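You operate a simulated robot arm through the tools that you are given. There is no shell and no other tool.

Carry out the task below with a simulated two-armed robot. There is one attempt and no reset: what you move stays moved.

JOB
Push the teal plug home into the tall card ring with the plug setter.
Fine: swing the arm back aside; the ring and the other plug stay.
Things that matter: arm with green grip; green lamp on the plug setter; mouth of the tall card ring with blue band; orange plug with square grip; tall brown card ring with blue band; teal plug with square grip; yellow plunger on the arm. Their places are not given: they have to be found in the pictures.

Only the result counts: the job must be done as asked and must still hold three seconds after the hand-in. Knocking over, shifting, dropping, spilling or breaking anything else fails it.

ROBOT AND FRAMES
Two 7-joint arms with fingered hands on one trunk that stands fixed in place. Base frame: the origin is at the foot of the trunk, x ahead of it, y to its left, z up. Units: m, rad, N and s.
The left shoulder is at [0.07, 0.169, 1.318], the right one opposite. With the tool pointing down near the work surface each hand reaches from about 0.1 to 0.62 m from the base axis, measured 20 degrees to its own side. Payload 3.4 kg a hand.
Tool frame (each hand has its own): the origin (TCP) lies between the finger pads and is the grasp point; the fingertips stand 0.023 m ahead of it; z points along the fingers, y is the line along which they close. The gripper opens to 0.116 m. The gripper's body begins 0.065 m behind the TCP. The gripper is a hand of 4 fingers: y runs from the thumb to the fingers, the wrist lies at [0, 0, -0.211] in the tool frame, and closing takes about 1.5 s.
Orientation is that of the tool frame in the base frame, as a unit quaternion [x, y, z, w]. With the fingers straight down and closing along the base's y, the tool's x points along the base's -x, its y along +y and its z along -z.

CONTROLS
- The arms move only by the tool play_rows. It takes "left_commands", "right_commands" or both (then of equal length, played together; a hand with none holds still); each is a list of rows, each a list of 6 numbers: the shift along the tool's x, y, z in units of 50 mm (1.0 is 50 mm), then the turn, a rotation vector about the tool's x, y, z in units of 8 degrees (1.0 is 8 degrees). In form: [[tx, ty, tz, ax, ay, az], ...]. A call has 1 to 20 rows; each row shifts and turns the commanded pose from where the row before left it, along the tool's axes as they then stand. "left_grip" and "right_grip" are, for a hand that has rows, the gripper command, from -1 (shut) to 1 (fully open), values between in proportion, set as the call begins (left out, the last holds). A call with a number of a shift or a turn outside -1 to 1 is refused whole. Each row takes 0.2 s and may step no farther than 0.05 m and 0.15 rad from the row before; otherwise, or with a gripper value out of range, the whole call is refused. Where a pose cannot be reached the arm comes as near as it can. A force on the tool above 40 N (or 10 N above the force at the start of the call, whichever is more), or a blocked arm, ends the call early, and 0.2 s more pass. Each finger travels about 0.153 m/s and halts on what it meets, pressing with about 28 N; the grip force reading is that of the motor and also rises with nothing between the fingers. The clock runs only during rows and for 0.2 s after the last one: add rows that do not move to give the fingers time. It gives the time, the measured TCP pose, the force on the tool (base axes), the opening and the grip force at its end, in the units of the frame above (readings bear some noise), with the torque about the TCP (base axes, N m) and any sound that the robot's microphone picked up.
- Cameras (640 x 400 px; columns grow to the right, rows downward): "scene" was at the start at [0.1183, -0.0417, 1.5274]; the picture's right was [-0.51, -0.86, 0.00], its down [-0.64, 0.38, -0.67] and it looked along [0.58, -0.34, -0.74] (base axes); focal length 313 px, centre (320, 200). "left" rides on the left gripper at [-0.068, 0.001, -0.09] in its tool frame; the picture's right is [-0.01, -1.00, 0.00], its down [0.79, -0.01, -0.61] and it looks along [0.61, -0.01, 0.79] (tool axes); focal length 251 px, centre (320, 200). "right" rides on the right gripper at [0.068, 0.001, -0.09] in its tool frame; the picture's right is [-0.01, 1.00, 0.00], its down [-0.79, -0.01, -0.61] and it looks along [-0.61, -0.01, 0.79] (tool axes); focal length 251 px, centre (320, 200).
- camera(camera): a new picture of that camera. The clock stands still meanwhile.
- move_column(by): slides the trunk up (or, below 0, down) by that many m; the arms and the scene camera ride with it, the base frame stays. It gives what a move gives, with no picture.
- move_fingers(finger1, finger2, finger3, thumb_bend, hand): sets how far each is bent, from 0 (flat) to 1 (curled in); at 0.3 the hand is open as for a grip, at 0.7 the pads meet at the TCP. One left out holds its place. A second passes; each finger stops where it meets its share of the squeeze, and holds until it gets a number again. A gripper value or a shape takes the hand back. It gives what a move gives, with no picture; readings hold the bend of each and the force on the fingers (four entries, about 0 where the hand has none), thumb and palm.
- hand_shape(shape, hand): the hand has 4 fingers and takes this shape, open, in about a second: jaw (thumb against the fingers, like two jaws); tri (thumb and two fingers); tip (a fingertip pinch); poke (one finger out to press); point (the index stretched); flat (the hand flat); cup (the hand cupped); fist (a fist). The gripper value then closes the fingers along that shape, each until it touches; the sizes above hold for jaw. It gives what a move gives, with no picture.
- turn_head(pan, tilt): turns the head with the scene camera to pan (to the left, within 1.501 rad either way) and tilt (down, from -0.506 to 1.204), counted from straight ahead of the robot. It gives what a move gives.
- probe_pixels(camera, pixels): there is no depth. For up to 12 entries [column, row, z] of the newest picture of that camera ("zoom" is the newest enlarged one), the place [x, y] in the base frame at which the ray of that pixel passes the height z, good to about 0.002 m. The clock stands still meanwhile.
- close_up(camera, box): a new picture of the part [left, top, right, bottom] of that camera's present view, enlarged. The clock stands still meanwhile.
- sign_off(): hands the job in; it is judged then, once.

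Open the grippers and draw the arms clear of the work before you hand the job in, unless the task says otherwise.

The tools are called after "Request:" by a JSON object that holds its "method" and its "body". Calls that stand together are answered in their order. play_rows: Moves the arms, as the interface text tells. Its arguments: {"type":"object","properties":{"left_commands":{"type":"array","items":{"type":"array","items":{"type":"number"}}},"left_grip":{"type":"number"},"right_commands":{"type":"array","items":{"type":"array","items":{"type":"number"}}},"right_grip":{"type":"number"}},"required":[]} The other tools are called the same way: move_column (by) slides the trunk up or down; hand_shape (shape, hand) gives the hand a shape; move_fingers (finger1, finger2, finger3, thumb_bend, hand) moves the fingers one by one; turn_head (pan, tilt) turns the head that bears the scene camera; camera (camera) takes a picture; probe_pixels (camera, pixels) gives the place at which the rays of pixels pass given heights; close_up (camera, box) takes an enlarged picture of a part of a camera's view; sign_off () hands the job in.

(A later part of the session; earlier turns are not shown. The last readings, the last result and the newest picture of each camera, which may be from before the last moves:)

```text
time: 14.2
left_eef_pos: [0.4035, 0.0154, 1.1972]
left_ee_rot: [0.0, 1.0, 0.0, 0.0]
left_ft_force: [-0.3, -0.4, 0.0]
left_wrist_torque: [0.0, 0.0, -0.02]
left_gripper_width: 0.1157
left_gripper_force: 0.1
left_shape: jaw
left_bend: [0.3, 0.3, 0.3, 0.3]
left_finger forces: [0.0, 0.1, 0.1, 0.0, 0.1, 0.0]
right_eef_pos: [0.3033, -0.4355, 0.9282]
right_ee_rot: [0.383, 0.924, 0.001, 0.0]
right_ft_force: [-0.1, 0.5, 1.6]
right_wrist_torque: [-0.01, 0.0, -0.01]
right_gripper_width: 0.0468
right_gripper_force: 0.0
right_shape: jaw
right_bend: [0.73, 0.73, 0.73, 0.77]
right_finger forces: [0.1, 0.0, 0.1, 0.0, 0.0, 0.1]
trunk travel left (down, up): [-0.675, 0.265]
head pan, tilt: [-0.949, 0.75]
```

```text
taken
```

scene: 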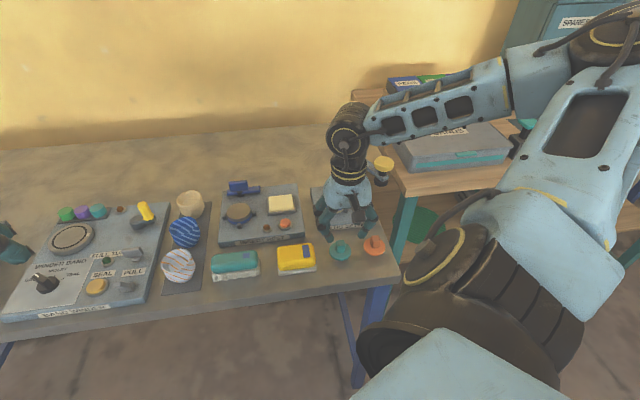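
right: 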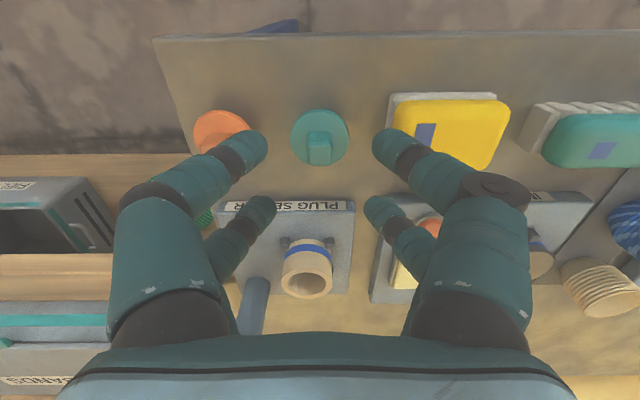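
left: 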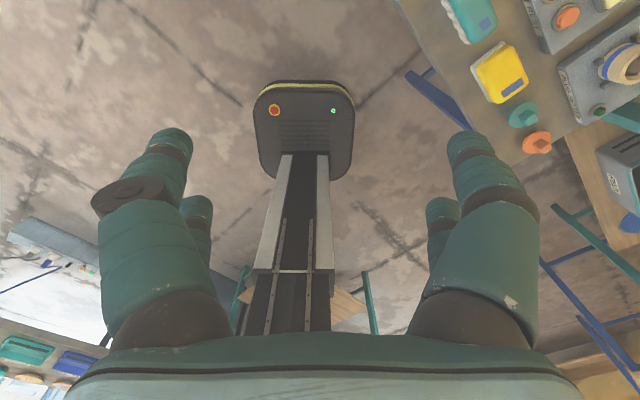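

The teal grip cube appears at (320,148), centred between the fingers. I enlarge the view to check the finger tips' alignment.

Request:
{"method": "close_up", "body": {"camera": "right", "box": [220, 90, 420, 215]}}

Request:
{"method": "close_up", "body": {"camera": "scene", "box": [280, 170, 420, 270]}}

```text
3.20 times, centred on (320, 152) of right
```

zoom: 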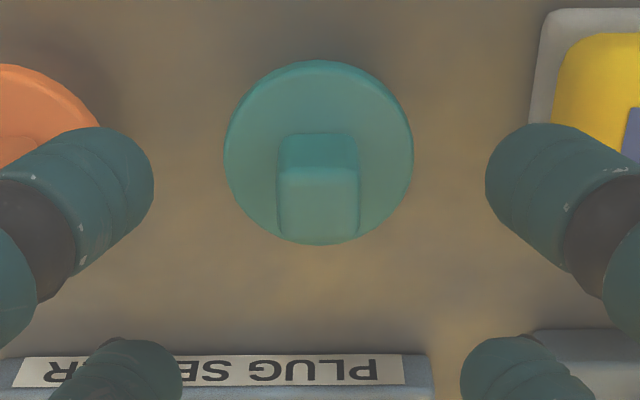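

```text
4.00 times, centred on (350, 220) of scene
```

zoom: 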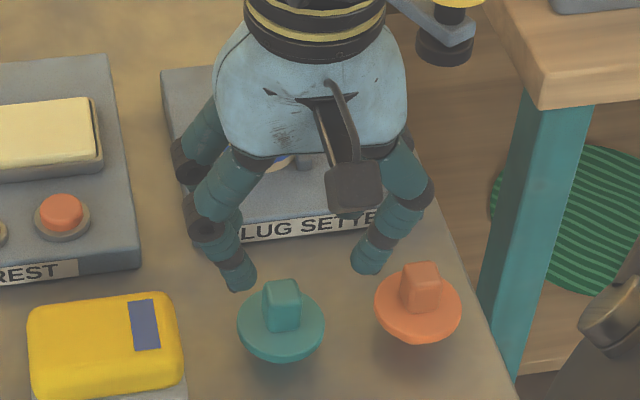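

The grip cube is on the axis of the finger2/3 pair within about a millimetre. I go down 60 mm and check before the last stretch.

Request:
{"method": "play_rows", "body": {"right_commands": [[0, 0, 0.4, 0, 0, 0], [0, 0, 0.4, 0, 0, 0], [0, 0, 0.4, 0, 0, 0], [0, 0, 0, 0, 0, 0]]}}

Request:
{"method": "camera", "body": {"camera": "right"}}

Request:
{"method": "close_up", "body": {"camera": "scene", "box": [280, 190, 420, 290]}}

```text
time: 15.2
left_eef_pos: [0.405, 0.0157, 1.1969]
left_ee_rot: [0.0, 1.0, 0.0, 0.0]
left_ft_force: [-0.1, -0.7, -0.3]
left_wrist_torque: [-0.03, 0.0, 0.0]
left_gripper_width: 0.1157
left_gripper_force: 0.0
left_shape: jaw
left_bend: [0.3, 0.3, 0.3, 0.3]
left_finger forces: [0.0, 0.0, 0.0, 0.1, 0.0, 0.0]
right_eef_pos: [0.3034, -0.4365, 0.868]
right_ee_rot: [0.383, 0.924, 0.0, -0.001]
right_ft_force: [0.3, 0.4, -0.2]
right_wrist_torque: [-0.01, 0.02, -0.03]
right_gripper_width: 0.0467
right_gripper_force: 0.1
right_shape: jaw
right_bend: [0.73, 0.73, 0.73, 0.77]
right_finger forces: [0.1, 0.0, 0.0, 0.0, 0.0, 0.1]
trunk travel left (down, up): [-0.675, 0.265]
head pan, tilt: [-0.949, 0.75]
```

```text
taken
```

right: 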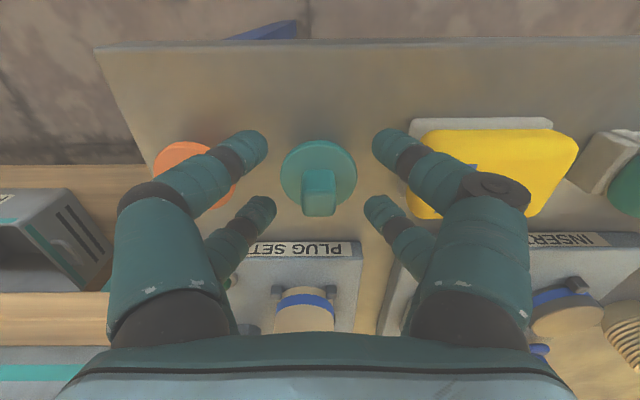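

```text
4.00 times, centred on (350, 240) of scene
```

zoom: 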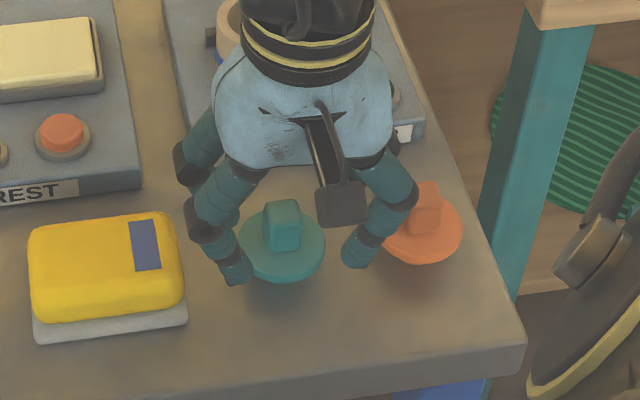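

All clear: the cube sits between the far finger pair and the knuckles are above the orange plug and yellow block. I go down the last 17 mm.

Request:
{"method": "play_rows", "body": {"right_commands": [[0, 0, 0.18, 0, 0, 0], [0, 0, 0.16, 0, 0, 0], [0, 0, 0, 0, 0, 0]]}}

Request:
{"method": "camera", "body": {"camera": "right"}}

Request:
{"method": "close_up", "body": {"camera": "scene", "box": [280, 190, 420, 290]}}

```text
time: 16.0
left_eef_pos: [0.4057, 0.014, 1.1967]
left_ee_rot: [0.0, 1.0, 0.0, 0.0]
left_ft_force: [0.0, 0.4, -0.8]
left_wrist_torque: [-0.02, -0.01, 0.0]
left_gripper_width: 0.1158
left_gripper_force: 0.1
left_shape: jaw
left_bend: [0.3, 0.3, 0.3, 0.3]
left_finger forces: [0.0, 0.0, 0.0, 0.0, 0.0, 0.0]
right_eef_pos: [0.3015, -0.4368, 0.85]
right_ee_rot: [0.383, 0.924, 0.0, 0.001]
right_ft_force: [0.2, 0.5, -0.5]
right_wrist_torque: [-0.03, 0.0, 0.01]
right_gripper_width: 0.0467
right_gripper_force: 0.0
right_shape: jaw
right_bend: [0.73, 0.73, 0.73, 0.77]
right_finger forces: [0.1, 0.1, 0.0, 0.0, 0.0, 0.0]
trunk travel left (down, up): [-0.675, 0.265]
head pan, tilt: [-0.949, 0.75]
```

```text
taken
```

right: 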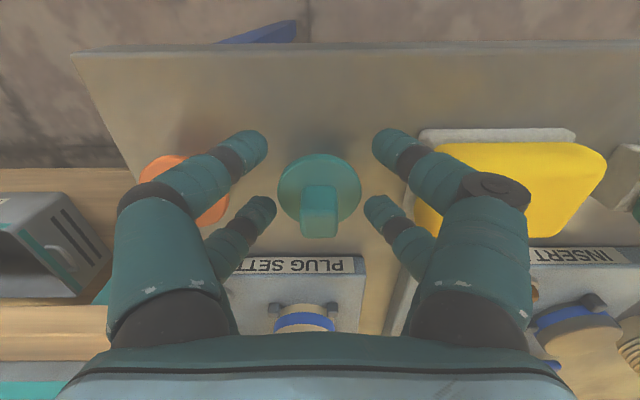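

```text
4.00 times, centred on (350, 240) of scene
```

zoom: 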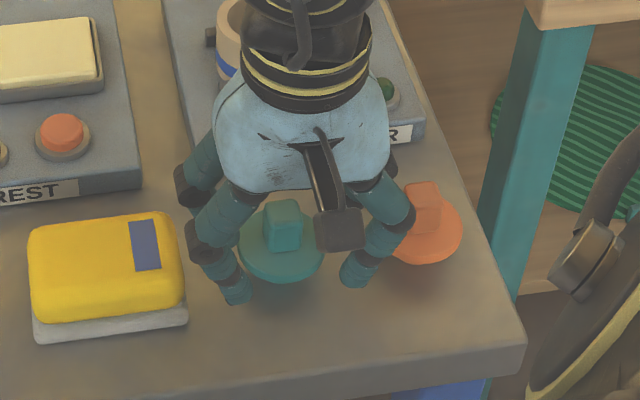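

The finger2/3 pair flanks the cube. I close the gripper and wait for it to grip.

Request:
{"method": "play_rows", "body": {"right_commands": [[0, 0, 0, 0, 0, 0], [0, 0, 0, 0, 0, 0], [0, 0, 0, 0, 0, 0], [0, 0, 0, 0, 0, 0], [0, 0, 0, 0, 0, 0], [0, 0, 0, 0, 0, 0]], "right_grip": -1}}

Request:
{"method": "camera", "body": {"camera": "right"}}

Request:
{"method": "close_up", "body": {"camera": "scene", "box": [280, 190, 420, 290]}}

```text
time: 17.4
left_eef_pos: [0.4046, 0.0148, 1.1968]
left_ee_rot: [0.0, 1.0, 0.0, -0.001]
left_ft_force: [0.3, -0.3, 0.3]
left_wrist_torque: [-0.01, -0.04, 0.02]
left_gripper_width: 0.1156
left_gripper_force: 0.2
left_shape: jaw
left_bend: [0.3, 0.3, 0.3, 0.3]
left_finger forces: [0.1, 0.0, 0.0, 0.1, 0.1, 0.1]
right_eef_pos: [0.3028, -0.4365, 0.8517]
right_ee_rot: [0.383, 0.924, 0.0, 0.0]
right_ft_force: [0.0, 0.7, -0.1]
right_wrist_torque: [0.0, 0.0, 0.01]
right_gripper_width: 0.0
right_gripper_force: 28.1
right_shape: jaw
right_bend: [0.62, 0.72, 0.72, 0.62]
right_finger forces: [0.0, 24.9, 24.9, 0.1, 0.1, 0.0]
trunk travel left (down, up): [-0.675, 0.265]
head pan, tilt: [-0.949, 0.75]
```

```text
taken
```

right: 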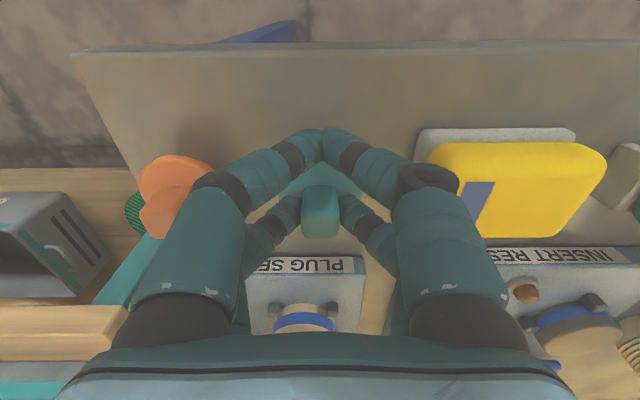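

```text
4.00 times, centred on (350, 240) of scene
```

zoom: 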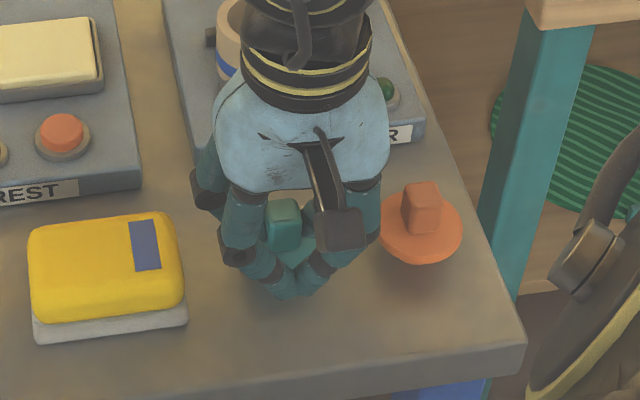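

Fingers 2 and 3 press the cube with 24.9 N each. I lift 40 mm and look.

Request:
{"method": "play_rows", "body": {"right_commands": [[0, 0, -0.2, 0, 0, 0], [0, 0, -0.3, 0, 0, 0], [0, 0, -0.3, 0, 0, 0], [0, 0, 0, 0, 0, 0]]}}

Request:
{"method": "camera", "body": {"camera": "right"}}

Request:
{"method": "close_up", "body": {"camera": "scene", "box": [280, 170, 420, 270]}}

```text
time: 18.4
left_eef_pos: [0.4054, 0.015, 1.1964]
left_ee_rot: [0.0, 1.0, 0.0, 0.0]
left_ft_force: [-0.1, -0.4, 0.2]
left_wrist_torque: [-0.01, 0.0, 0.02]
left_gripper_width: 0.1161
left_gripper_force: 0.1
left_shape: jaw
left_bend: [0.3, 0.3, 0.3, 0.3]
left_finger forces: [0.0, 0.0, 0.1, 0.1, 0.1, 0.0]
right_eef_pos: [0.3026, -0.4362, 0.8931]
right_ee_rot: [0.382, 0.924, 0.0, 0.0]
right_ft_force: [-0.3, 0.5, 0.1]
right_wrist_torque: [0.04, 0.01, -0.01]
right_gripper_width: 0.0002
right_gripper_force: 27.8
right_shape: jaw
right_bend: [0.62, 0.72, 0.72, 0.62]
right_finger forces: [0.0, 24.9, 24.9, 0.0, 0.0, 0.0]
trunk travel left (down, up): [-0.675, 0.265]
head pan, tilt: [-0.949, 0.75]
```

```text
taken
```

right: 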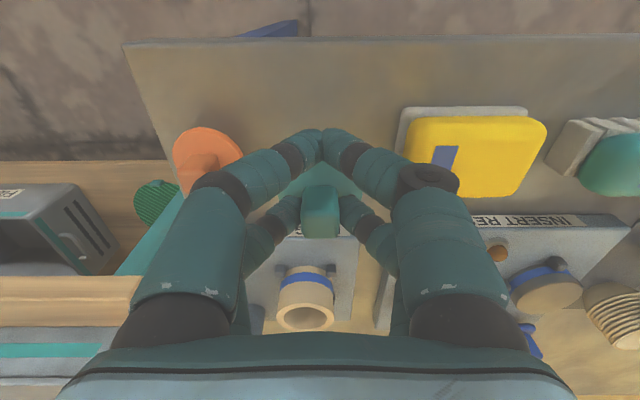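

```text
4.00 times, centred on (350, 220) of scene
```

zoom: 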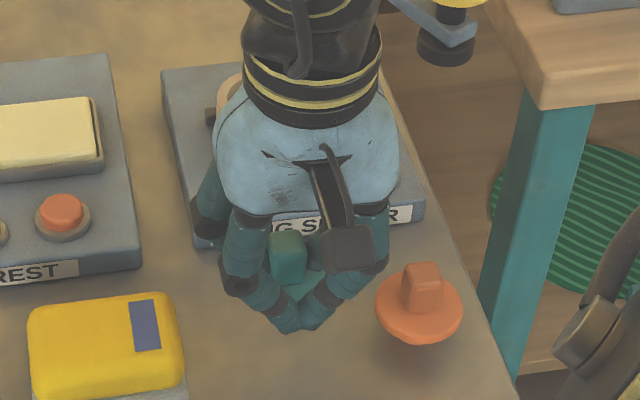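

The plug is held firmly and lifts with the hand. I raise it to TCP z ≈ 0.95 so that its bottom clears the ring, then look at the ring again.

Request:
{"method": "play_rows", "body": {"right_commands": [[0, 0, -0.4, 0, 0, 0], [0, 0, -0.4, 0, 0, 0], [0, 0, -0.35, 0, 0, 0], [0, 0, 0, 0, 0, 0]]}}

Request:
{"method": "camera", "body": {"camera": "right"}}

Request:
{"method": "close_up", "body": {"camera": "right", "box": [220, 180, 420, 305]}}

```text
time: 19.4
left_eef_pos: [0.405, 0.0134, 1.1973]
left_ee_rot: [0.0, 1.0, 0.0, 0.0]
left_ft_force: [0.4, 0.4, -0.3]
left_wrist_torque: [0.03, -0.04, -0.04]
left_gripper_width: 0.1161
left_gripper_force: 0.0
left_shape: jaw
left_bend: [0.3, 0.3, 0.3, 0.3]
left_finger forces: [0.0, 0.0, 0.0, 0.1, 0.1, 0.1]
right_eef_pos: [0.3026, -0.4364, 0.9486]
right_ee_rot: [0.382, 0.924, 0.0, 0.0]
right_ft_force: [0.2, 0.9, -0.3]
right_wrist_torque: [-0.01, 0.01, -0.04]
right_gripper_width: 0.0002
right_gripper_force: 28.1
right_shape: jaw
right_bend: [0.62, 0.72, 0.72, 0.62]
right_finger forces: [0.1, 24.9, 24.9, 0.0, 0.1, 0.0]
trunk travel left (down, up): [-0.675, 0.265]
head pan, tilt: [-0.949, 0.75]
```

```text
taken
```

right: 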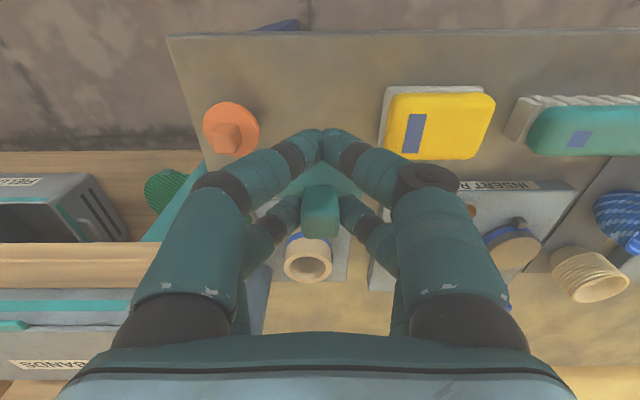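

```text
3.20 times, centred on (320, 242) of right
```

zoom: 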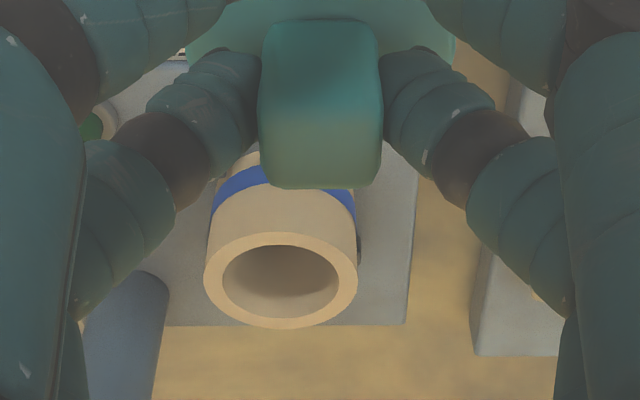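

I probe the ring mouth centre (281,280 in the enlargement) and its rim points.

Request:
{"method": "probe_pixels", "body": {"camera": "zoom", "pixels": [[281, 280, 0.86], [281, 280, 0.865], [281, 280, 0.87], [204, 276, 0.865], [359, 276, 0.865], [281, 232, 0.865], [281, 328, 0.865], [222, 281, 0.865], [339, 281, 0.865], [281, 246, 0.865], [281, 318, 0.865]]}}

Request:
{"method": "camera", "body": {"camera": "scene"}}

Request:
{"method": "close_up", "body": {"camera": "scene", "box": [290, 130, 410, 230]}}

```text
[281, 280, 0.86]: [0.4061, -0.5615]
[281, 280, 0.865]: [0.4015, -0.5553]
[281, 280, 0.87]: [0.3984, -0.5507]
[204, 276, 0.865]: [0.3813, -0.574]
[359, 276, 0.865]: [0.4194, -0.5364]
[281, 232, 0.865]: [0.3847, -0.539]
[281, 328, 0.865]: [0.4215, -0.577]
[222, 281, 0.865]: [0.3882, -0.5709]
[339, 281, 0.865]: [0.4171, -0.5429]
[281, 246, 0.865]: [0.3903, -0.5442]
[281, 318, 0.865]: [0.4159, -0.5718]
```

```text
taken
```

scene: 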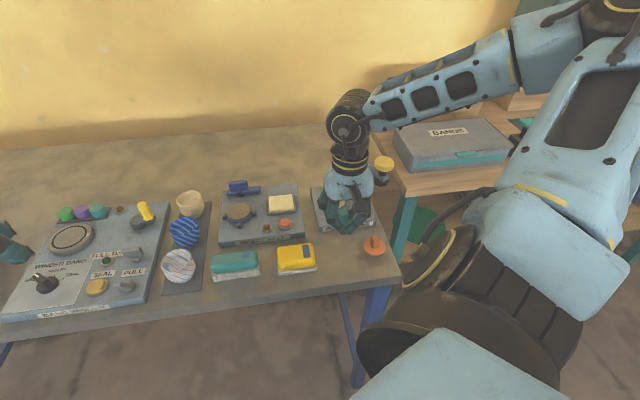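

```text
4.00 times, centred on (350, 180) of scene
```

zoom: 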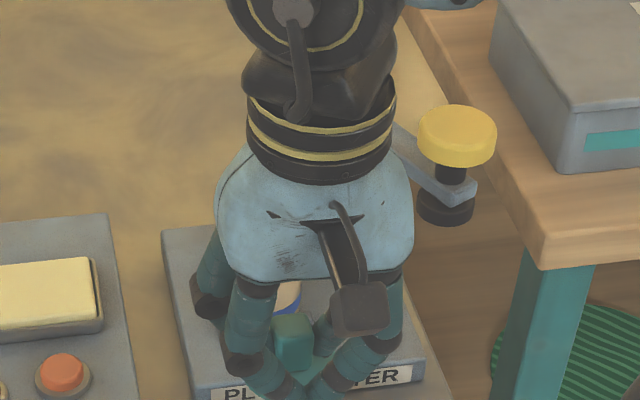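

Different views put the ring mouth at about (0.405,-0.561,0.862). I move the plug most of the way above the ring at the current height, then check alignment visually.

Request:
{"method": "play_rows", "body": {"right_commands": [[-0.7, -0.0785, 0, 0, 0, 0], [-0.7, -0.0785, 0, 0, 0, 0], [-0.7, -0.0785, 0, 0, 0, 0], [-0.7, -0.0785, 0, 0, 0, 0], [0, 0, 0, 0, 0, 0]]}}

Request:
{"method": "camera", "body": {"camera": "right"}}

Request:
{"method": "camera", "body": {"camera": "scene"}}

Request:
{"method": "close_up", "body": {"camera": "scene", "box": [290, 130, 410, 230]}}

Request:
{"method": "close_up", "body": {"camera": "right", "box": [220, 110, 420, 235]}}

```text
time: 20.6
left_eef_pos: [0.4046, 0.016, 1.1976]
left_ee_rot: [0.0, 1.0, 0.0, 0.0]
left_ft_force: [-0.1, 0.8, -0.2]
left_wrist_torque: [-0.01, -0.01, -0.01]
left_gripper_width: 0.1159
left_gripper_force: 0.0
left_shape: jaw
left_bend: [0.3, 0.3, 0.3, 0.3]
left_finger forces: [0.0, 0.0, 0.0, 0.0, 0.1, 0.1]
right_eef_pos: [0.3901, -0.547, 0.9477]
right_ee_rot: [0.383, 0.924, 0.0, 0.0]
right_ft_force: [0.2, 0.3, -1.9]
right_wrist_torque: [0.01, 0.0, 0.0]
right_gripper_width: 0.0002
right_gripper_force: 28.4
right_shape: jaw
right_bend: [0.62, 0.72, 0.72, 0.62]
right_finger forces: [0.0, 24.9, 24.9, 0.0, 0.1, 0.0]
trunk travel left (down, up): [-0.675, 0.265]
head pan, tilt: [-0.949, 0.75]
```

```text
taken
```

right: 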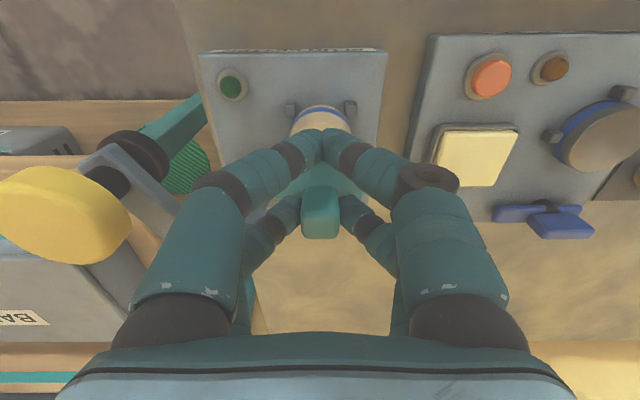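

```text
taken
```

scene: 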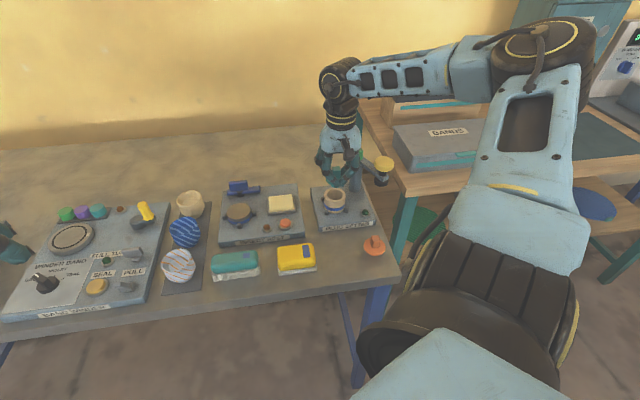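

```text
4.00 times, centred on (350, 180) of scene
```

zoom: 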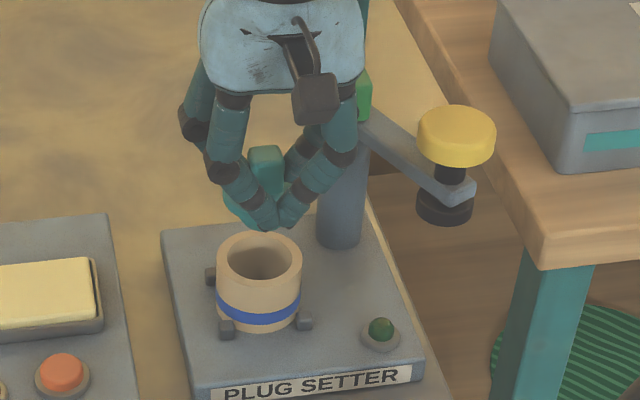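

```text
3.20 times, centred on (320, 172) of right
```

zoom: 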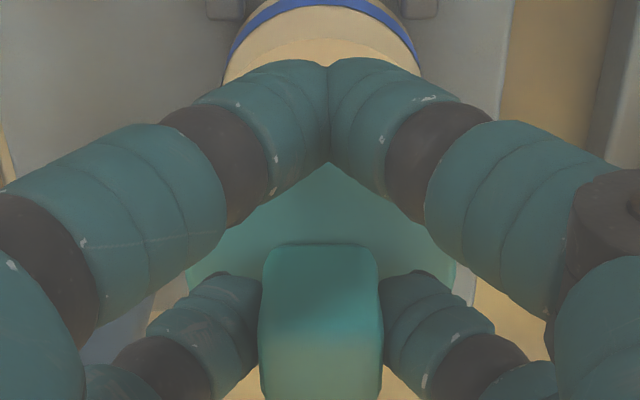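

Laterally the ring (edges at 222 and 424 in the enlarged right picture) is centred under the plug. For the other direction I enlarge the scene view.

Request:
{"method": "close_up", "body": {"camera": "scene", "box": [305, 160, 365, 220]}}

```text
6.67 times, centred on (335, 190) of scene
```

zoom: 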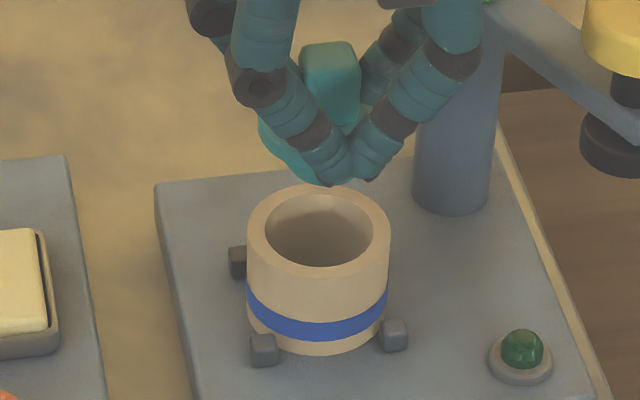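

I probe the ring mouth centre and the held cube's top centre from the same camera.

Request:
{"method": "probe_pixels", "body": {"camera": "zoom", "pixels": [[319, 231, 0.855], [319, 231, 0.86], [319, 231, 0.865], [319, 231, 0.87], [331, 56, 0.936], [331, 56, 0.941], [331, 56, 0.946], [451, 195, 0.82], [612, 165, 0.9], [319, 320, 0.82]]}}

```text
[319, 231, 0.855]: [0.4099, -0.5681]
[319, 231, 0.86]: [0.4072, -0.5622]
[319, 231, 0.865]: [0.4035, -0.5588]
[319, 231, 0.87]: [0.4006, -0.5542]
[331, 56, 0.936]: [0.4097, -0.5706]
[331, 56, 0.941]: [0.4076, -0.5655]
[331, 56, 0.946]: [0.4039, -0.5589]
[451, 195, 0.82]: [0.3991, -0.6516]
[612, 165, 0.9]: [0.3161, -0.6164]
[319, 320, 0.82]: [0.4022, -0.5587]
```

Combining the rays gives ring centre ≈ (0.4057,-0.5612), mouth z ≈ 0.861; the plug is now within ~1 mm of it. I correct by 1 mm and descend 25 mm to just above the mouth.

Request:
{"method": "play_rows", "body": {"right_commands": [[-0.012, 0.02, 0.2, 0, 0, 0], [0, 0, 0.2, 0, 0, 0], [0, 0, 0.1, 0, 0, 0], [0, 0, 0, 0, 0, 0]]}}

Request:
{"method": "close_up", "body": {"camera": "scene", "box": [305, 160, 365, 220]}}

Request:
{"method": "close_up", "body": {"camera": "right", "box": [220, 80, 420, 235]}}

```text
time: 21.6
left_eef_pos: [0.4054, 0.0134, 1.1976]
left_ee_rot: [0.0, 1.0, 0.001, -0.001]
left_ft_force: [0.2, 0.9, 0.3]
left_wrist_torque: [-0.03, 0.0, -0.05]
left_gripper_width: 0.1157
left_gripper_force: 0.0
left_shape: jaw
left_bend: [0.3, 0.3, 0.3, 0.3]
left_finger forces: [0.0, 0.0, 0.1, 0.0, 0.0, 0.0]
right_eef_pos: [0.3913, -0.546, 0.9242]
right_ee_rot: [0.383, 0.924, 0.0, 0.001]
right_ft_force: [0.3, -0.3, -1.1]
right_wrist_torque: [-0.02, 0.03, -0.02]
right_gripper_width: 0.0002
right_gripper_force: 28.5
right_shape: jaw
right_bend: [0.62, 0.72, 0.72, 0.62]
right_finger forces: [0.0, 25.0, 24.8, 0.0, 0.0, 0.0]
trunk travel left (down, up): [-0.675, 0.265]
head pan, tilt: [-0.949, 0.75]
```

```text
6.67 times, centred on (335, 190) of scene
```

zoom: 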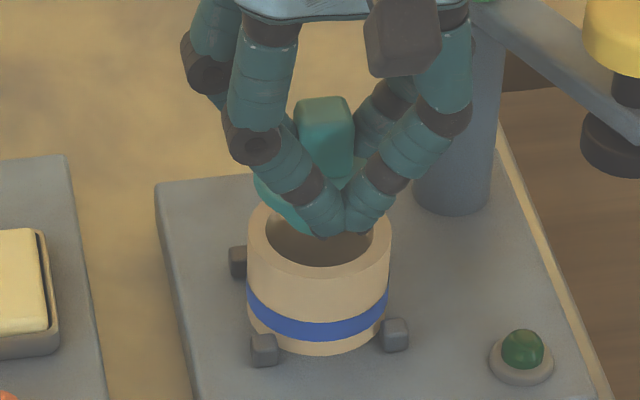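

```text
2.58 times, centred on (320, 158) of right
```

zoom: 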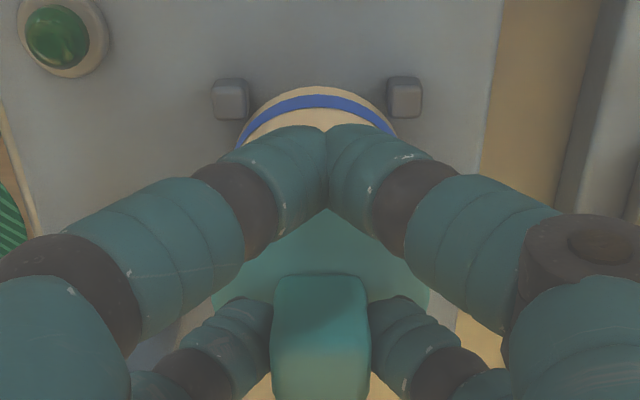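

Alignment looks good in both views. I lower in small steps and watch the force.

Request:
{"method": "play_rows", "body": {"right_commands": [[0, 0, 0.1, 0, 0, 0], [0, 0, 0.1, 0, 0, 0], [0, 0, 0.06, 0, 0, 0], [0, 0, 0, 0, 0, 0]]}}

Request:
{"method": "close_up", "body": {"camera": "scene", "box": [305, 160, 365, 220]}}

```text
time: 22.6
left_eef_pos: [0.404, 0.0147, 1.197]
left_ee_rot: [0.0, 1.0, 0.0, -0.001]
left_ft_force: [-0.1, -0.9, -0.1]
left_wrist_torque: [0.02, 0.01, -0.02]
left_gripper_width: 0.1161
left_gripper_force: 0.1
left_shape: jaw
left_bend: [0.3, 0.3, 0.3, 0.3]
left_finger forces: [0.1, 0.1, 0.1, 0.1, 0.0, 0.0]
right_eef_pos: [0.3917, -0.5461, 0.911]
right_ee_rot: [0.383, 0.924, 0.0, -0.001]
right_ft_force: [0.4, -0.4, 0.3]
right_wrist_torque: [0.03, -0.01, 0.01]
right_gripper_width: 0.0
right_gripper_force: 28.4
right_shape: jaw
right_bend: [0.62, 0.72, 0.72, 0.62]
right_finger forces: [0.0, 24.8, 24.9, 0.0, 0.1, 0.1]
trunk travel left (down, up): [-0.675, 0.265]
head pan, tilt: [-0.949, 0.75]
```

```text
6.67 times, centred on (335, 190) of scene
```

zoom: 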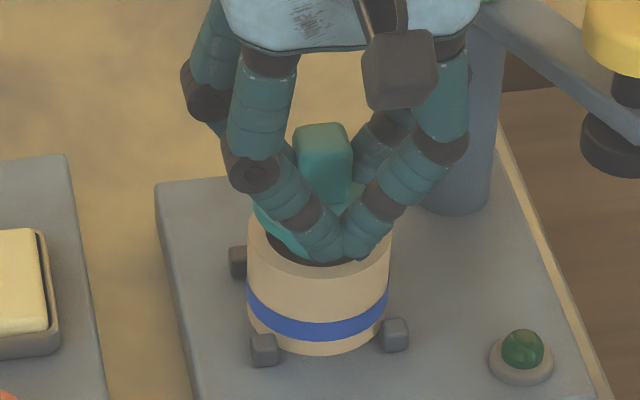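

No contact force yet with the plug bottom at about z 0.859. I go down another 5 mm.

Request:
{"method": "play_rows", "body": {"right_commands": [[0, 0, 0.05, 0, 0, 0], [0, 0, 0.05, 0, 0, 0], [0, 0, 0, 0, 0, 0]]}}

Request:
{"method": "close_up", "body": {"camera": "scene", "box": [305, 160, 365, 220]}}

Request:
{"method": "close_up", "body": {"camera": "right", "box": [220, 80, 420, 235]}}

```text
time: 23.4
left_eef_pos: [0.4046, 0.0151, 1.1971]
left_ee_rot: [0.0, 1.0, 0.0, 0.0]
left_ft_force: [-0.2, -0.6, -0.7]
left_wrist_torque: [0.01, -0.02, 0.03]
left_gripper_width: 0.1158
left_gripper_force: 0.0
left_shape: jaw
left_bend: [0.3, 0.3, 0.3, 0.3]
left_finger forces: [0.0, 0.1, 0.0, 0.0, 0.0, 0.0]
right_eef_pos: [0.3924, -0.5469, 0.9058]
right_ee_rot: [0.383, 0.924, 0.0, 0.001]
right_ft_force: [0.3, 0.3, -1.0]
right_wrist_torque: [0.01, 0.02, -0.01]
right_gripper_width: 0.0
right_gripper_force: 28.0
right_shape: jaw
right_bend: [0.62, 0.72, 0.72, 0.62]
right_finger forces: [0.1, 25.0, 24.8, 0.1, 0.0, 0.0]
trunk travel left (down, up): [-0.675, 0.265]
head pan, tilt: [-0.949, 0.75]
```

```text
6.67 times, centred on (335, 190) of scene
```

zoom: 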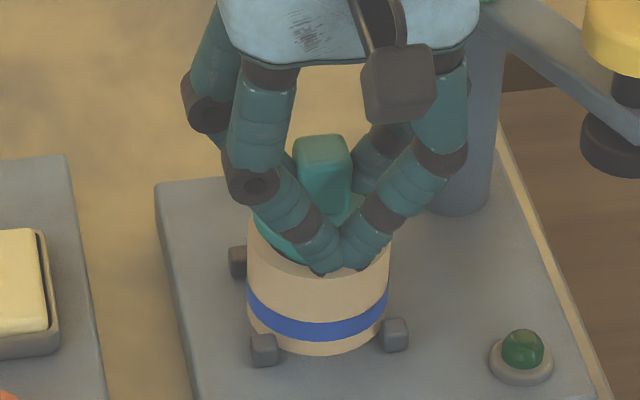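

```text
2.58 times, centred on (320, 158) of right
```

zoom: 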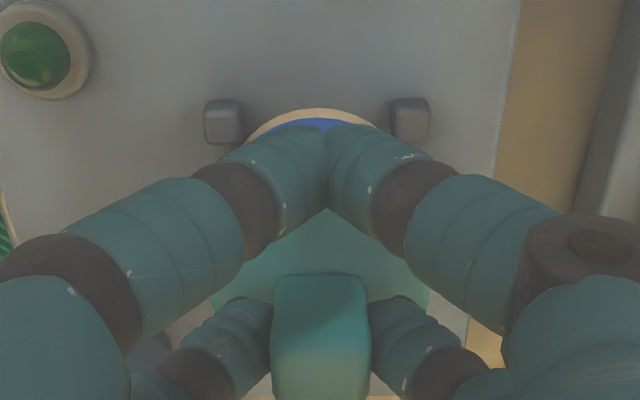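

Still no resistance with the body entering the mouth. I continue down in small steps.

Request:
{"method": "play_rows", "body": {"right_commands": [[0, 0, 0.04, 0, 0, 0], [0, 0, 0.04, 0, 0, 0], [0, 0, 0, 0, 0, 0]]}}

Request:
{"method": "close_up", "body": {"camera": "scene", "box": [305, 160, 365, 220]}}

```text
time: 24.2
left_eef_pos: [0.4034, 0.0156, 1.1957]
left_ee_rot: [0.0, 1.0, 0.001, 0.0]
left_ft_force: [-0.1, 0.0, -0.1]
left_wrist_torque: [-0.01, 0.0, 0.02]
left_gripper_width: 0.1157
left_gripper_force: 0.1
left_shape: jaw
left_bend: [0.3, 0.3, 0.3, 0.3]
left_finger forces: [0.1, 0.0, 0.1, 0.0, 0.0, 0.0]
right_eef_pos: [0.3913, -0.5459, 0.9033]
right_ee_rot: [0.382, 0.924, -0.001, 0.001]
right_ft_force: [0.5, -1.5, 6.4]
right_wrist_torque: [-0.11, -0.07, 0.0]
right_gripper_width: 0.0
right_gripper_force: 28.3
right_shape: jaw
right_bend: [0.62, 0.72, 0.72, 0.62]
right_finger forces: [0.0, 27.2, 27.1, 0.0, 0.0, 0.1]
trunk travel left (down, up): [-0.675, 0.265]
head pan, tilt: [-0.949, 0.75]
```

```text
6.67 times, centred on (335, 190) of scene
```

zoom: 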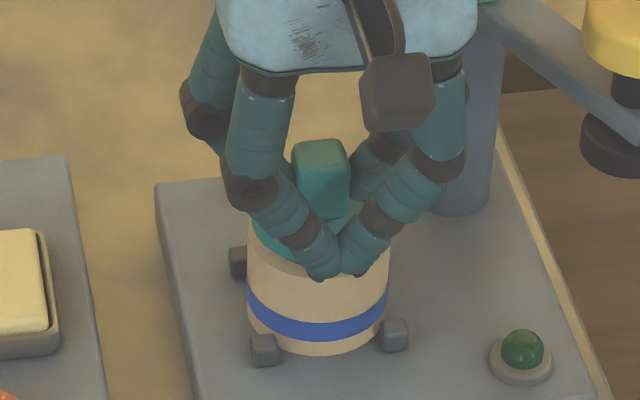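

Contact: 6.4 N with the centroid of force close to the plug axis, and the plug bottom about 10 mm inside the mouth, so it sits in the ring evenly. I open the fingers a little to release it.

Request:
{"method": "play_rows", "body": {"right_commands": [[0, 0, 0, 0, 0, 0], [0, 0, 0, 0, 0, 0], [0, 0, 0, 0, 0, 0], [0, 0, 0, 0, 0, 0]], "right_grip": -0.4}}

Request:
{"method": "close_up", "body": {"camera": "scene", "box": [305, 160, 365, 220]}}

Request:
{"method": "camera", "body": {"camera": "right"}}

```text
time: 25.2
left_eef_pos: [0.4054, 0.0145, 1.197]
left_ee_rot: [0.001, 1.0, 0.0, 0.0]
left_ft_force: [0.1, 0.0, 0.1]
left_wrist_torque: [0.03, 0.0, -0.03]
left_gripper_width: 0.1156
left_gripper_force: 0.2
left_shape: jaw
left_bend: [0.3, 0.3, 0.3, 0.3]
left_finger forces: [0.0, 0.1, 0.0, 0.1, 0.1, 0.1]
right_eef_pos: [0.3919, -0.5452, 0.9016]
right_ee_rot: [0.382, 0.924, 0.0, -0.001]
right_ft_force: [0.1, 0.2, -0.6]
right_wrist_torque: [0.0, 0.03, 0.01]
right_gripper_width: 0.0345
right_gripper_force: 0.0
right_shape: jaw
right_bend: [0.73, 0.73, 0.73, 0.77]
right_finger forces: [0.1, 0.0, 0.0, 0.1, 0.0, 0.1]
trunk travel left (down, up): [-0.675, 0.265]
head pan, tilt: [-0.949, 0.75]
```

```text
6.67 times, centred on (335, 190) of scene
```

zoom: 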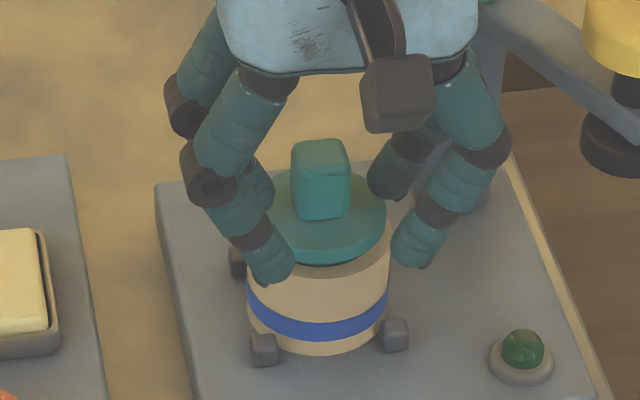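

```text
taken
```

right: 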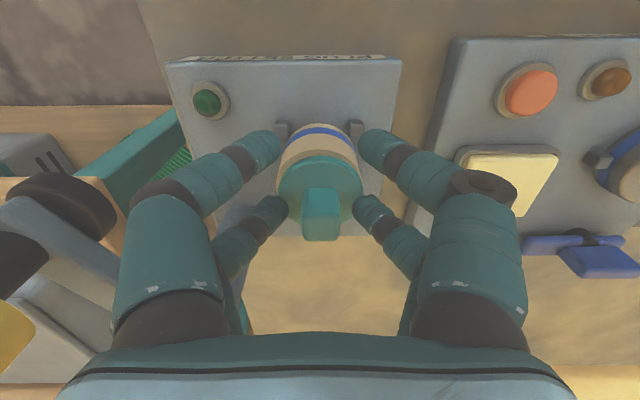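

The plug stands upright in the ring, released, with its flange still a gap above the rim. I lift the hand straight up by 110 mm and look.

Request:
{"method": "play_rows", "body": {"right_commands": [[0, 0, -0.3, 0, 0, 0], [0, 0, -0.5, 0, 0, 0], [0, 0, -0.7, 0, 0, 0], [0, 0, -0.7, 0, 0, 0], [0, 0, 0, 0, 0, 0]]}}

Request:
{"method": "close_up", "body": {"camera": "scene", "box": [305, 130, 405, 220]}}

Request:
{"method": "camera", "body": {"camera": "right"}}

```text
time: 26.4
left_eef_pos: [0.4052, 0.0137, 1.1975]
left_ee_rot: [0.0, 1.0, 0.0, -0.001]
left_ft_force: [0.6, 0.3, 0.5]
left_wrist_torque: [-0.03, -0.01, -0.01]
left_gripper_width: 0.116
left_gripper_force: 0.0
left_shape: jaw
left_bend: [0.3, 0.3, 0.3, 0.3]
left_finger forces: [0.0, 0.0, 0.0, 0.1, 0.0, 0.0]
right_eef_pos: [0.3925, -0.5455, 1.0116]
right_ee_rot: [0.383, 0.924, 0.0, 0.0]
right_ft_force: [-0.6, 0.9, -0.2]
right_wrist_torque: [0.0, 0.01, 0.02]
right_gripper_width: 0.0345
right_gripper_force: 0.1
right_shape: jaw
right_bend: [0.73, 0.73, 0.73, 0.77]
right_finger forces: [0.1, 0.1, 0.1, 0.1, 0.0, 0.0]
trunk travel left (down, up): [-0.675, 0.265]
head pan, tilt: [-0.949, 0.75]
```

```text
4.44 times, centred on (355, 175) of scene
```

zoom: 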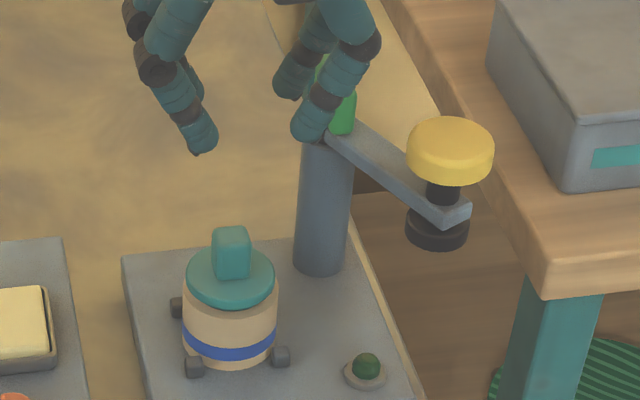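

```text
taken
```

right: 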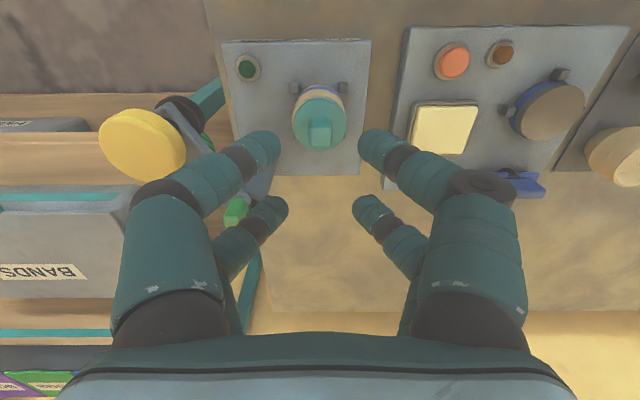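

The plug stays upright in the ring when the hand leaves. Next is the swing arm: I probe the knob top (143,144 in the right picture; 450,142 in the enlargement) and the plunger foot for their positions.

Request:
{"method": "probe_pixels", "body": {"camera": "right", "pixels": [[143, 144, 0.955], [143, 144, 0.965], [143, 144, 0.975], [319, 127, 0.9], [320, 120, 0.875], [236, 208, 0.97], [236, 208, 0.98], [176, 108, 0.91]]}}

Request:
{"method": "close_up", "body": {"camera": "scene", "box": [345, 135, 405, 195]}}

Request:
{"method": "close_up", "body": {"camera": "right", "box": [80, 80, 280, 230]}}

```text
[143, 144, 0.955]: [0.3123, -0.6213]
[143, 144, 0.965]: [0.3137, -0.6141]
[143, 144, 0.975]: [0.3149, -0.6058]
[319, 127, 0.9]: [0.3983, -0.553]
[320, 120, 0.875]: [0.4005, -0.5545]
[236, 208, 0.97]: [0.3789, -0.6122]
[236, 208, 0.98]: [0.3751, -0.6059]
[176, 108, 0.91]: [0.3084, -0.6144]
```

```text
6.67 times, centred on (375, 165) of scene
```

zoom: 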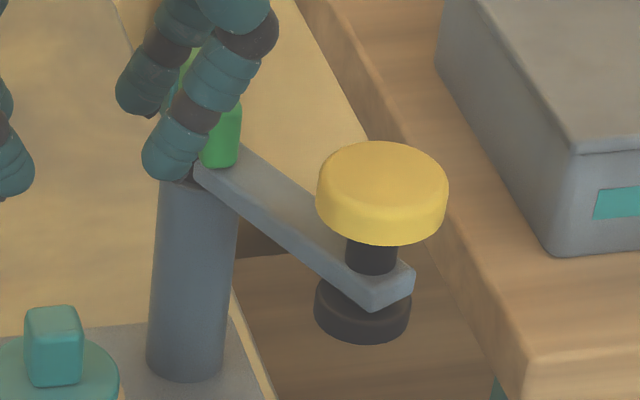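

```text
2.67 times, centred on (180, 155) of right
```

zoom: 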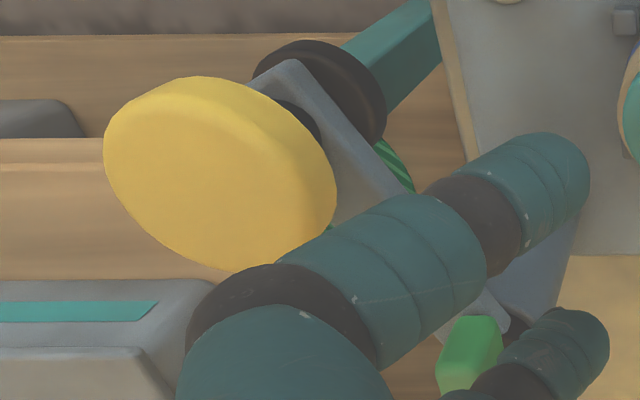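

The knob is ≈ Ø0.047 at (0.314,-0.6195), z 0.952–0.966, and the foot bottom (≈0.907) clears the plug grip top (≈0.898). I raise the hand, turn it 15° back, open to ~70 mm and hover above the knob to cage it with the fingers.

Request:
{"method": "play_rows", "body": {"right_commands": [[0, 0, -0.9, 0, 0, 0], [0, 0, 0, 0, 0, -0.9375], [0, 0, 0, 0, 0, -0.9375], [0.207, -0.689, 0, 0, 0, 0], [0.207, -0.689, 0, 0, 0, 0], [0.207, -0.689, 0, 0, 0, 0], [0, 0, 0, 0, 0, 0]], "right_grip": 0.2}}

Request:
{"method": "camera", "body": {"camera": "right"}}

Request:
{"method": "close_up", "body": {"camera": "scene", "box": [320, 90, 430, 190]}}

```text
time: 28.0
left_eef_pos: [0.4056, 0.0142, 1.1975]
left_ee_rot: [0.0, 1.0, 0.0, 0.0]
left_ft_force: [-0.1, 0.3, -0.2]
left_wrist_torque: [0.03, 0.01, 0.01]
left_gripper_width: 0.116
left_gripper_force: 0.0
left_shape: jaw
left_bend: [0.3, 0.3, 0.3, 0.3]
left_finger forces: [0.0, 0.0, 0.0, 0.1, 0.0, 0.0]
right_eef_pos: [0.3136, -0.6186, 1.0574]
right_ee_rot: [0.259, 0.966, 0.0, 0.0]
right_ft_force: [-0.2, 0.1, -0.3]
right_wrist_torque: [-0.03, 0.01, -0.02]
right_gripper_width: 0.0693
right_gripper_force: 0.1
right_shape: jaw
right_bend: [0.71, 0.71, 0.71, 0.72]
right_finger forces: [0.1, 0.1, 0.0, 0.1, 0.0, 0.0]
trunk travel left (down, up): [-0.675, 0.265]
head pan, tilt: [-0.949, 0.75]
```

```text
taken
```

right: 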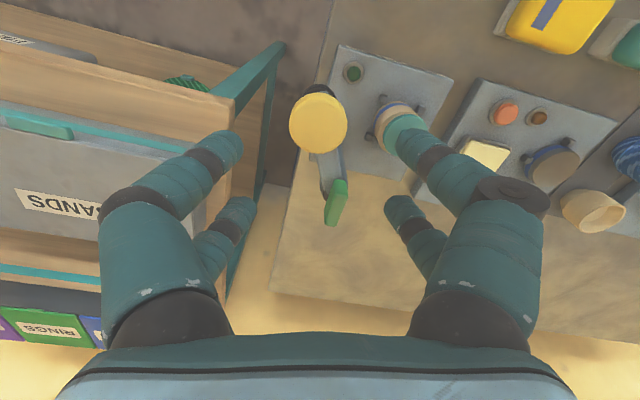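

```text
4.00 times, centred on (375, 140) of scene
```

zoom: 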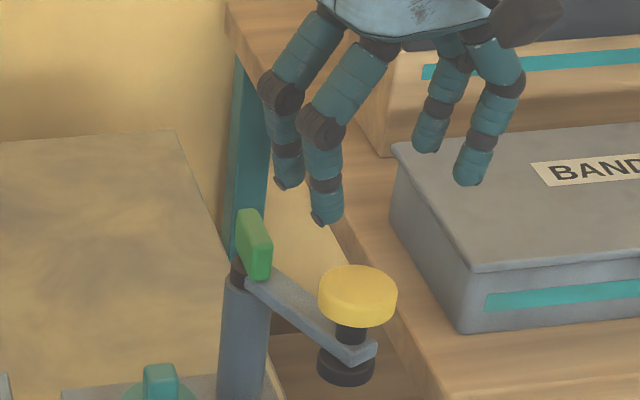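

The knob is centred under the hand at (318,122). Before descending I check how near the shelf edge and the BANDS box are to the thumb side.

Request:
{"method": "probe_pixels", "body": {"camera": "right", "pixels": [[232, 105, 0.82], [250, 190, 0.82], [262, 195, 0.82], [170, 155, 0.9], [205, 225, 0.9], [100, 150, 0.9], [318, 122, 0.966], [338, 185, 0.98], [335, 222, 0.98]]}}

Request:
{"method": "close_up", "body": {"camera": "right", "box": [100, 70, 400, 260]}}

```text
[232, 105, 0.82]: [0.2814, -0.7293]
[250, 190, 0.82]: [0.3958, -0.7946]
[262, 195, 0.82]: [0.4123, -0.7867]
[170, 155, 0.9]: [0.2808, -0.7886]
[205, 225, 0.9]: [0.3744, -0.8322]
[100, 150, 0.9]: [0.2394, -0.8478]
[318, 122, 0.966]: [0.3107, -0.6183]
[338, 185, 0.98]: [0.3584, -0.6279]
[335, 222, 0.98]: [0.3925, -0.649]
```

```text
2.11 times, centred on (250, 165) of right
```

zoom: 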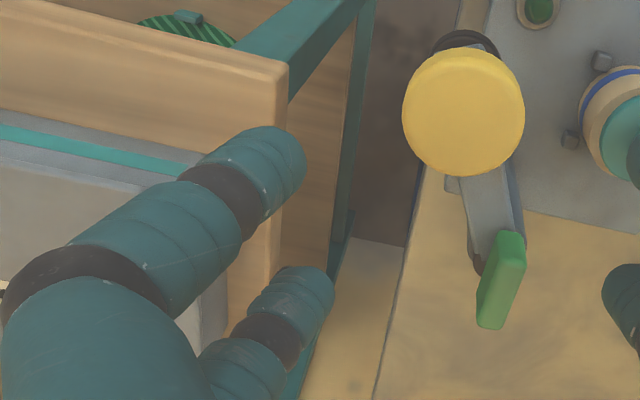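

The shelf edge (y ≈ −0.73 and beyond) is clear of the fingers. I descend so that the fingertips reach around the knob.

Request:
{"method": "play_rows", "body": {"right_commands": [[0, 0, 0.6, 0, 0, 0], [0, 0, 0.6, 0, 0, 0], [0, 0, 0.55, 0, 0, 0], [0, 0, 0, 0, 0, 0]]}}

Request:
{"method": "camera", "body": {"camera": "right"}}

Request:
{"method": "close_up", "body": {"camera": "scene", "box": [320, 100, 430, 200]}}

```text
time: 29.0
left_eef_pos: [0.4044, 0.0141, 1.1975]
left_ee_rot: [-0.001, 1.0, 0.001, 0.0]
left_ft_force: [0.2, 0.3, 0.5]
left_wrist_torque: [-0.02, -0.03, 0.0]
left_gripper_width: 0.1157
left_gripper_force: 0.1
left_shape: jaw
left_bend: [0.3, 0.3, 0.3, 0.3]
left_finger forces: [0.1, 0.0, 0.0, 0.0, 0.1, 0.1]
right_eef_pos: [0.3134, -0.6196, 0.9694]
right_ee_rot: [0.259, 0.966, 0.0, 0.0]
right_ft_force: [-0.2, 0.1, -0.4]
right_wrist_torque: [0.04, 0.03, 0.0]
right_gripper_width: 0.0691
right_gripper_force: 0.1
right_shape: jaw
right_bend: [0.71, 0.71, 0.71, 0.72]
right_finger forces: [0.0, 0.0, 0.1, 0.1, 0.0, 0.0]
trunk travel left (down, up): [-0.675, 0.265]
head pan, tilt: [-0.949, 0.75]
```

```text
taken
```

right: 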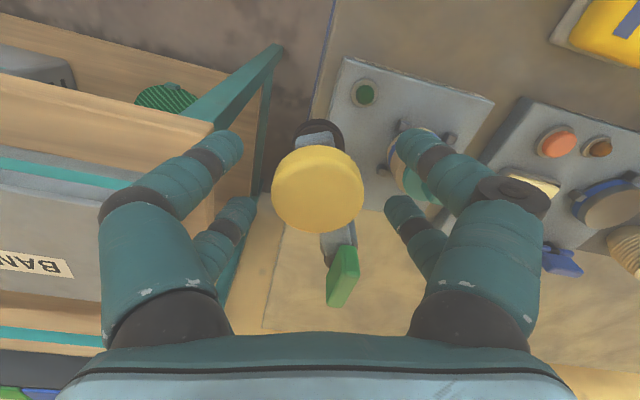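

```text
4.00 times, centred on (375, 150) of scene
```

zoom: 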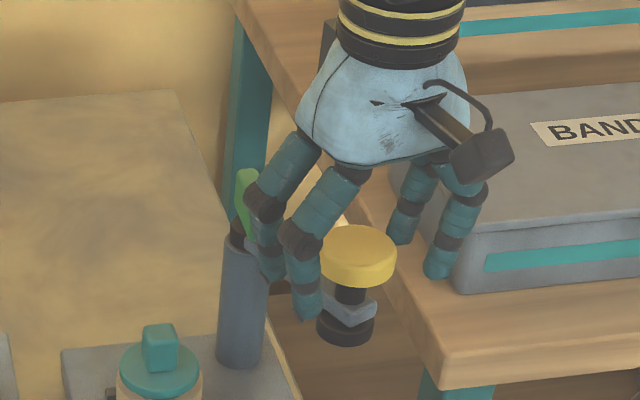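

The knob sits between the finger pairs. I narrow the fingers to a loose cage (opening ≈ 42 mm, about 4 mm slack) around the knob.

Request:
{"method": "play_rows", "body": {"right_commands": [[0, 0, 0, 0, 0, 0], [0, 0, 0, 0, 0, 0], [0, 0, 0, 0, 0, 0], [0, 0, 0, 0, 0, 0]], "right_grip": -0.26}}

Request:
{"method": "camera", "body": {"camera": "right"}}

```text
time: 30.0
left_eef_pos: [0.4047, 0.0151, 1.1961]
left_ee_rot: [0.0, 1.0, 0.0, 0.0]
left_ft_force: [0.0, 0.3, -0.1]
left_wrist_torque: [-0.01, 0.0, -0.02]
left_gripper_width: 0.1158
left_gripper_force: 0.1
left_shape: jaw
left_bend: [0.3, 0.3, 0.3, 0.3]
left_finger forces: [0.0, 0.1, 0.1, 0.0, 0.0, 0.0]
right_eef_pos: [0.3148, -0.6192, 0.9696]
right_ee_rot: [0.259, 0.966, 0.0, 0.0]
right_ft_force: [0.1, 0.8, 0.5]
right_wrist_torque: [-0.04, 0.04, 0.01]
right_gripper_width: 0.0433
right_gripper_force: 0.1
right_shape: jaw
right_bend: [0.73, 0.73, 0.73, 0.77]
right_finger forces: [0.0, 0.1, 0.0, 0.0, 0.0, 0.1]
trunk travel left (down, up): [-0.675, 0.265]
head pan, tilt: [-0.949, 0.75]
```

```text
taken
```

right: 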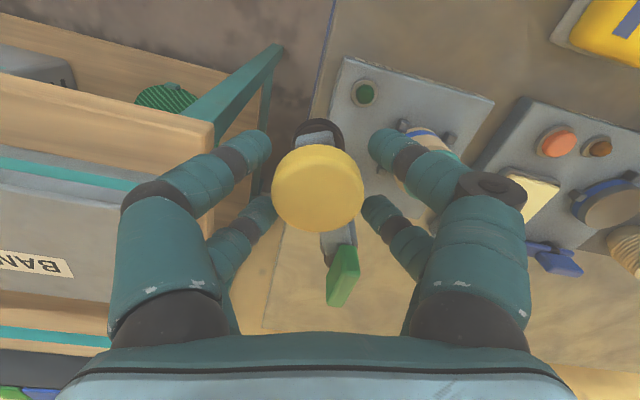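

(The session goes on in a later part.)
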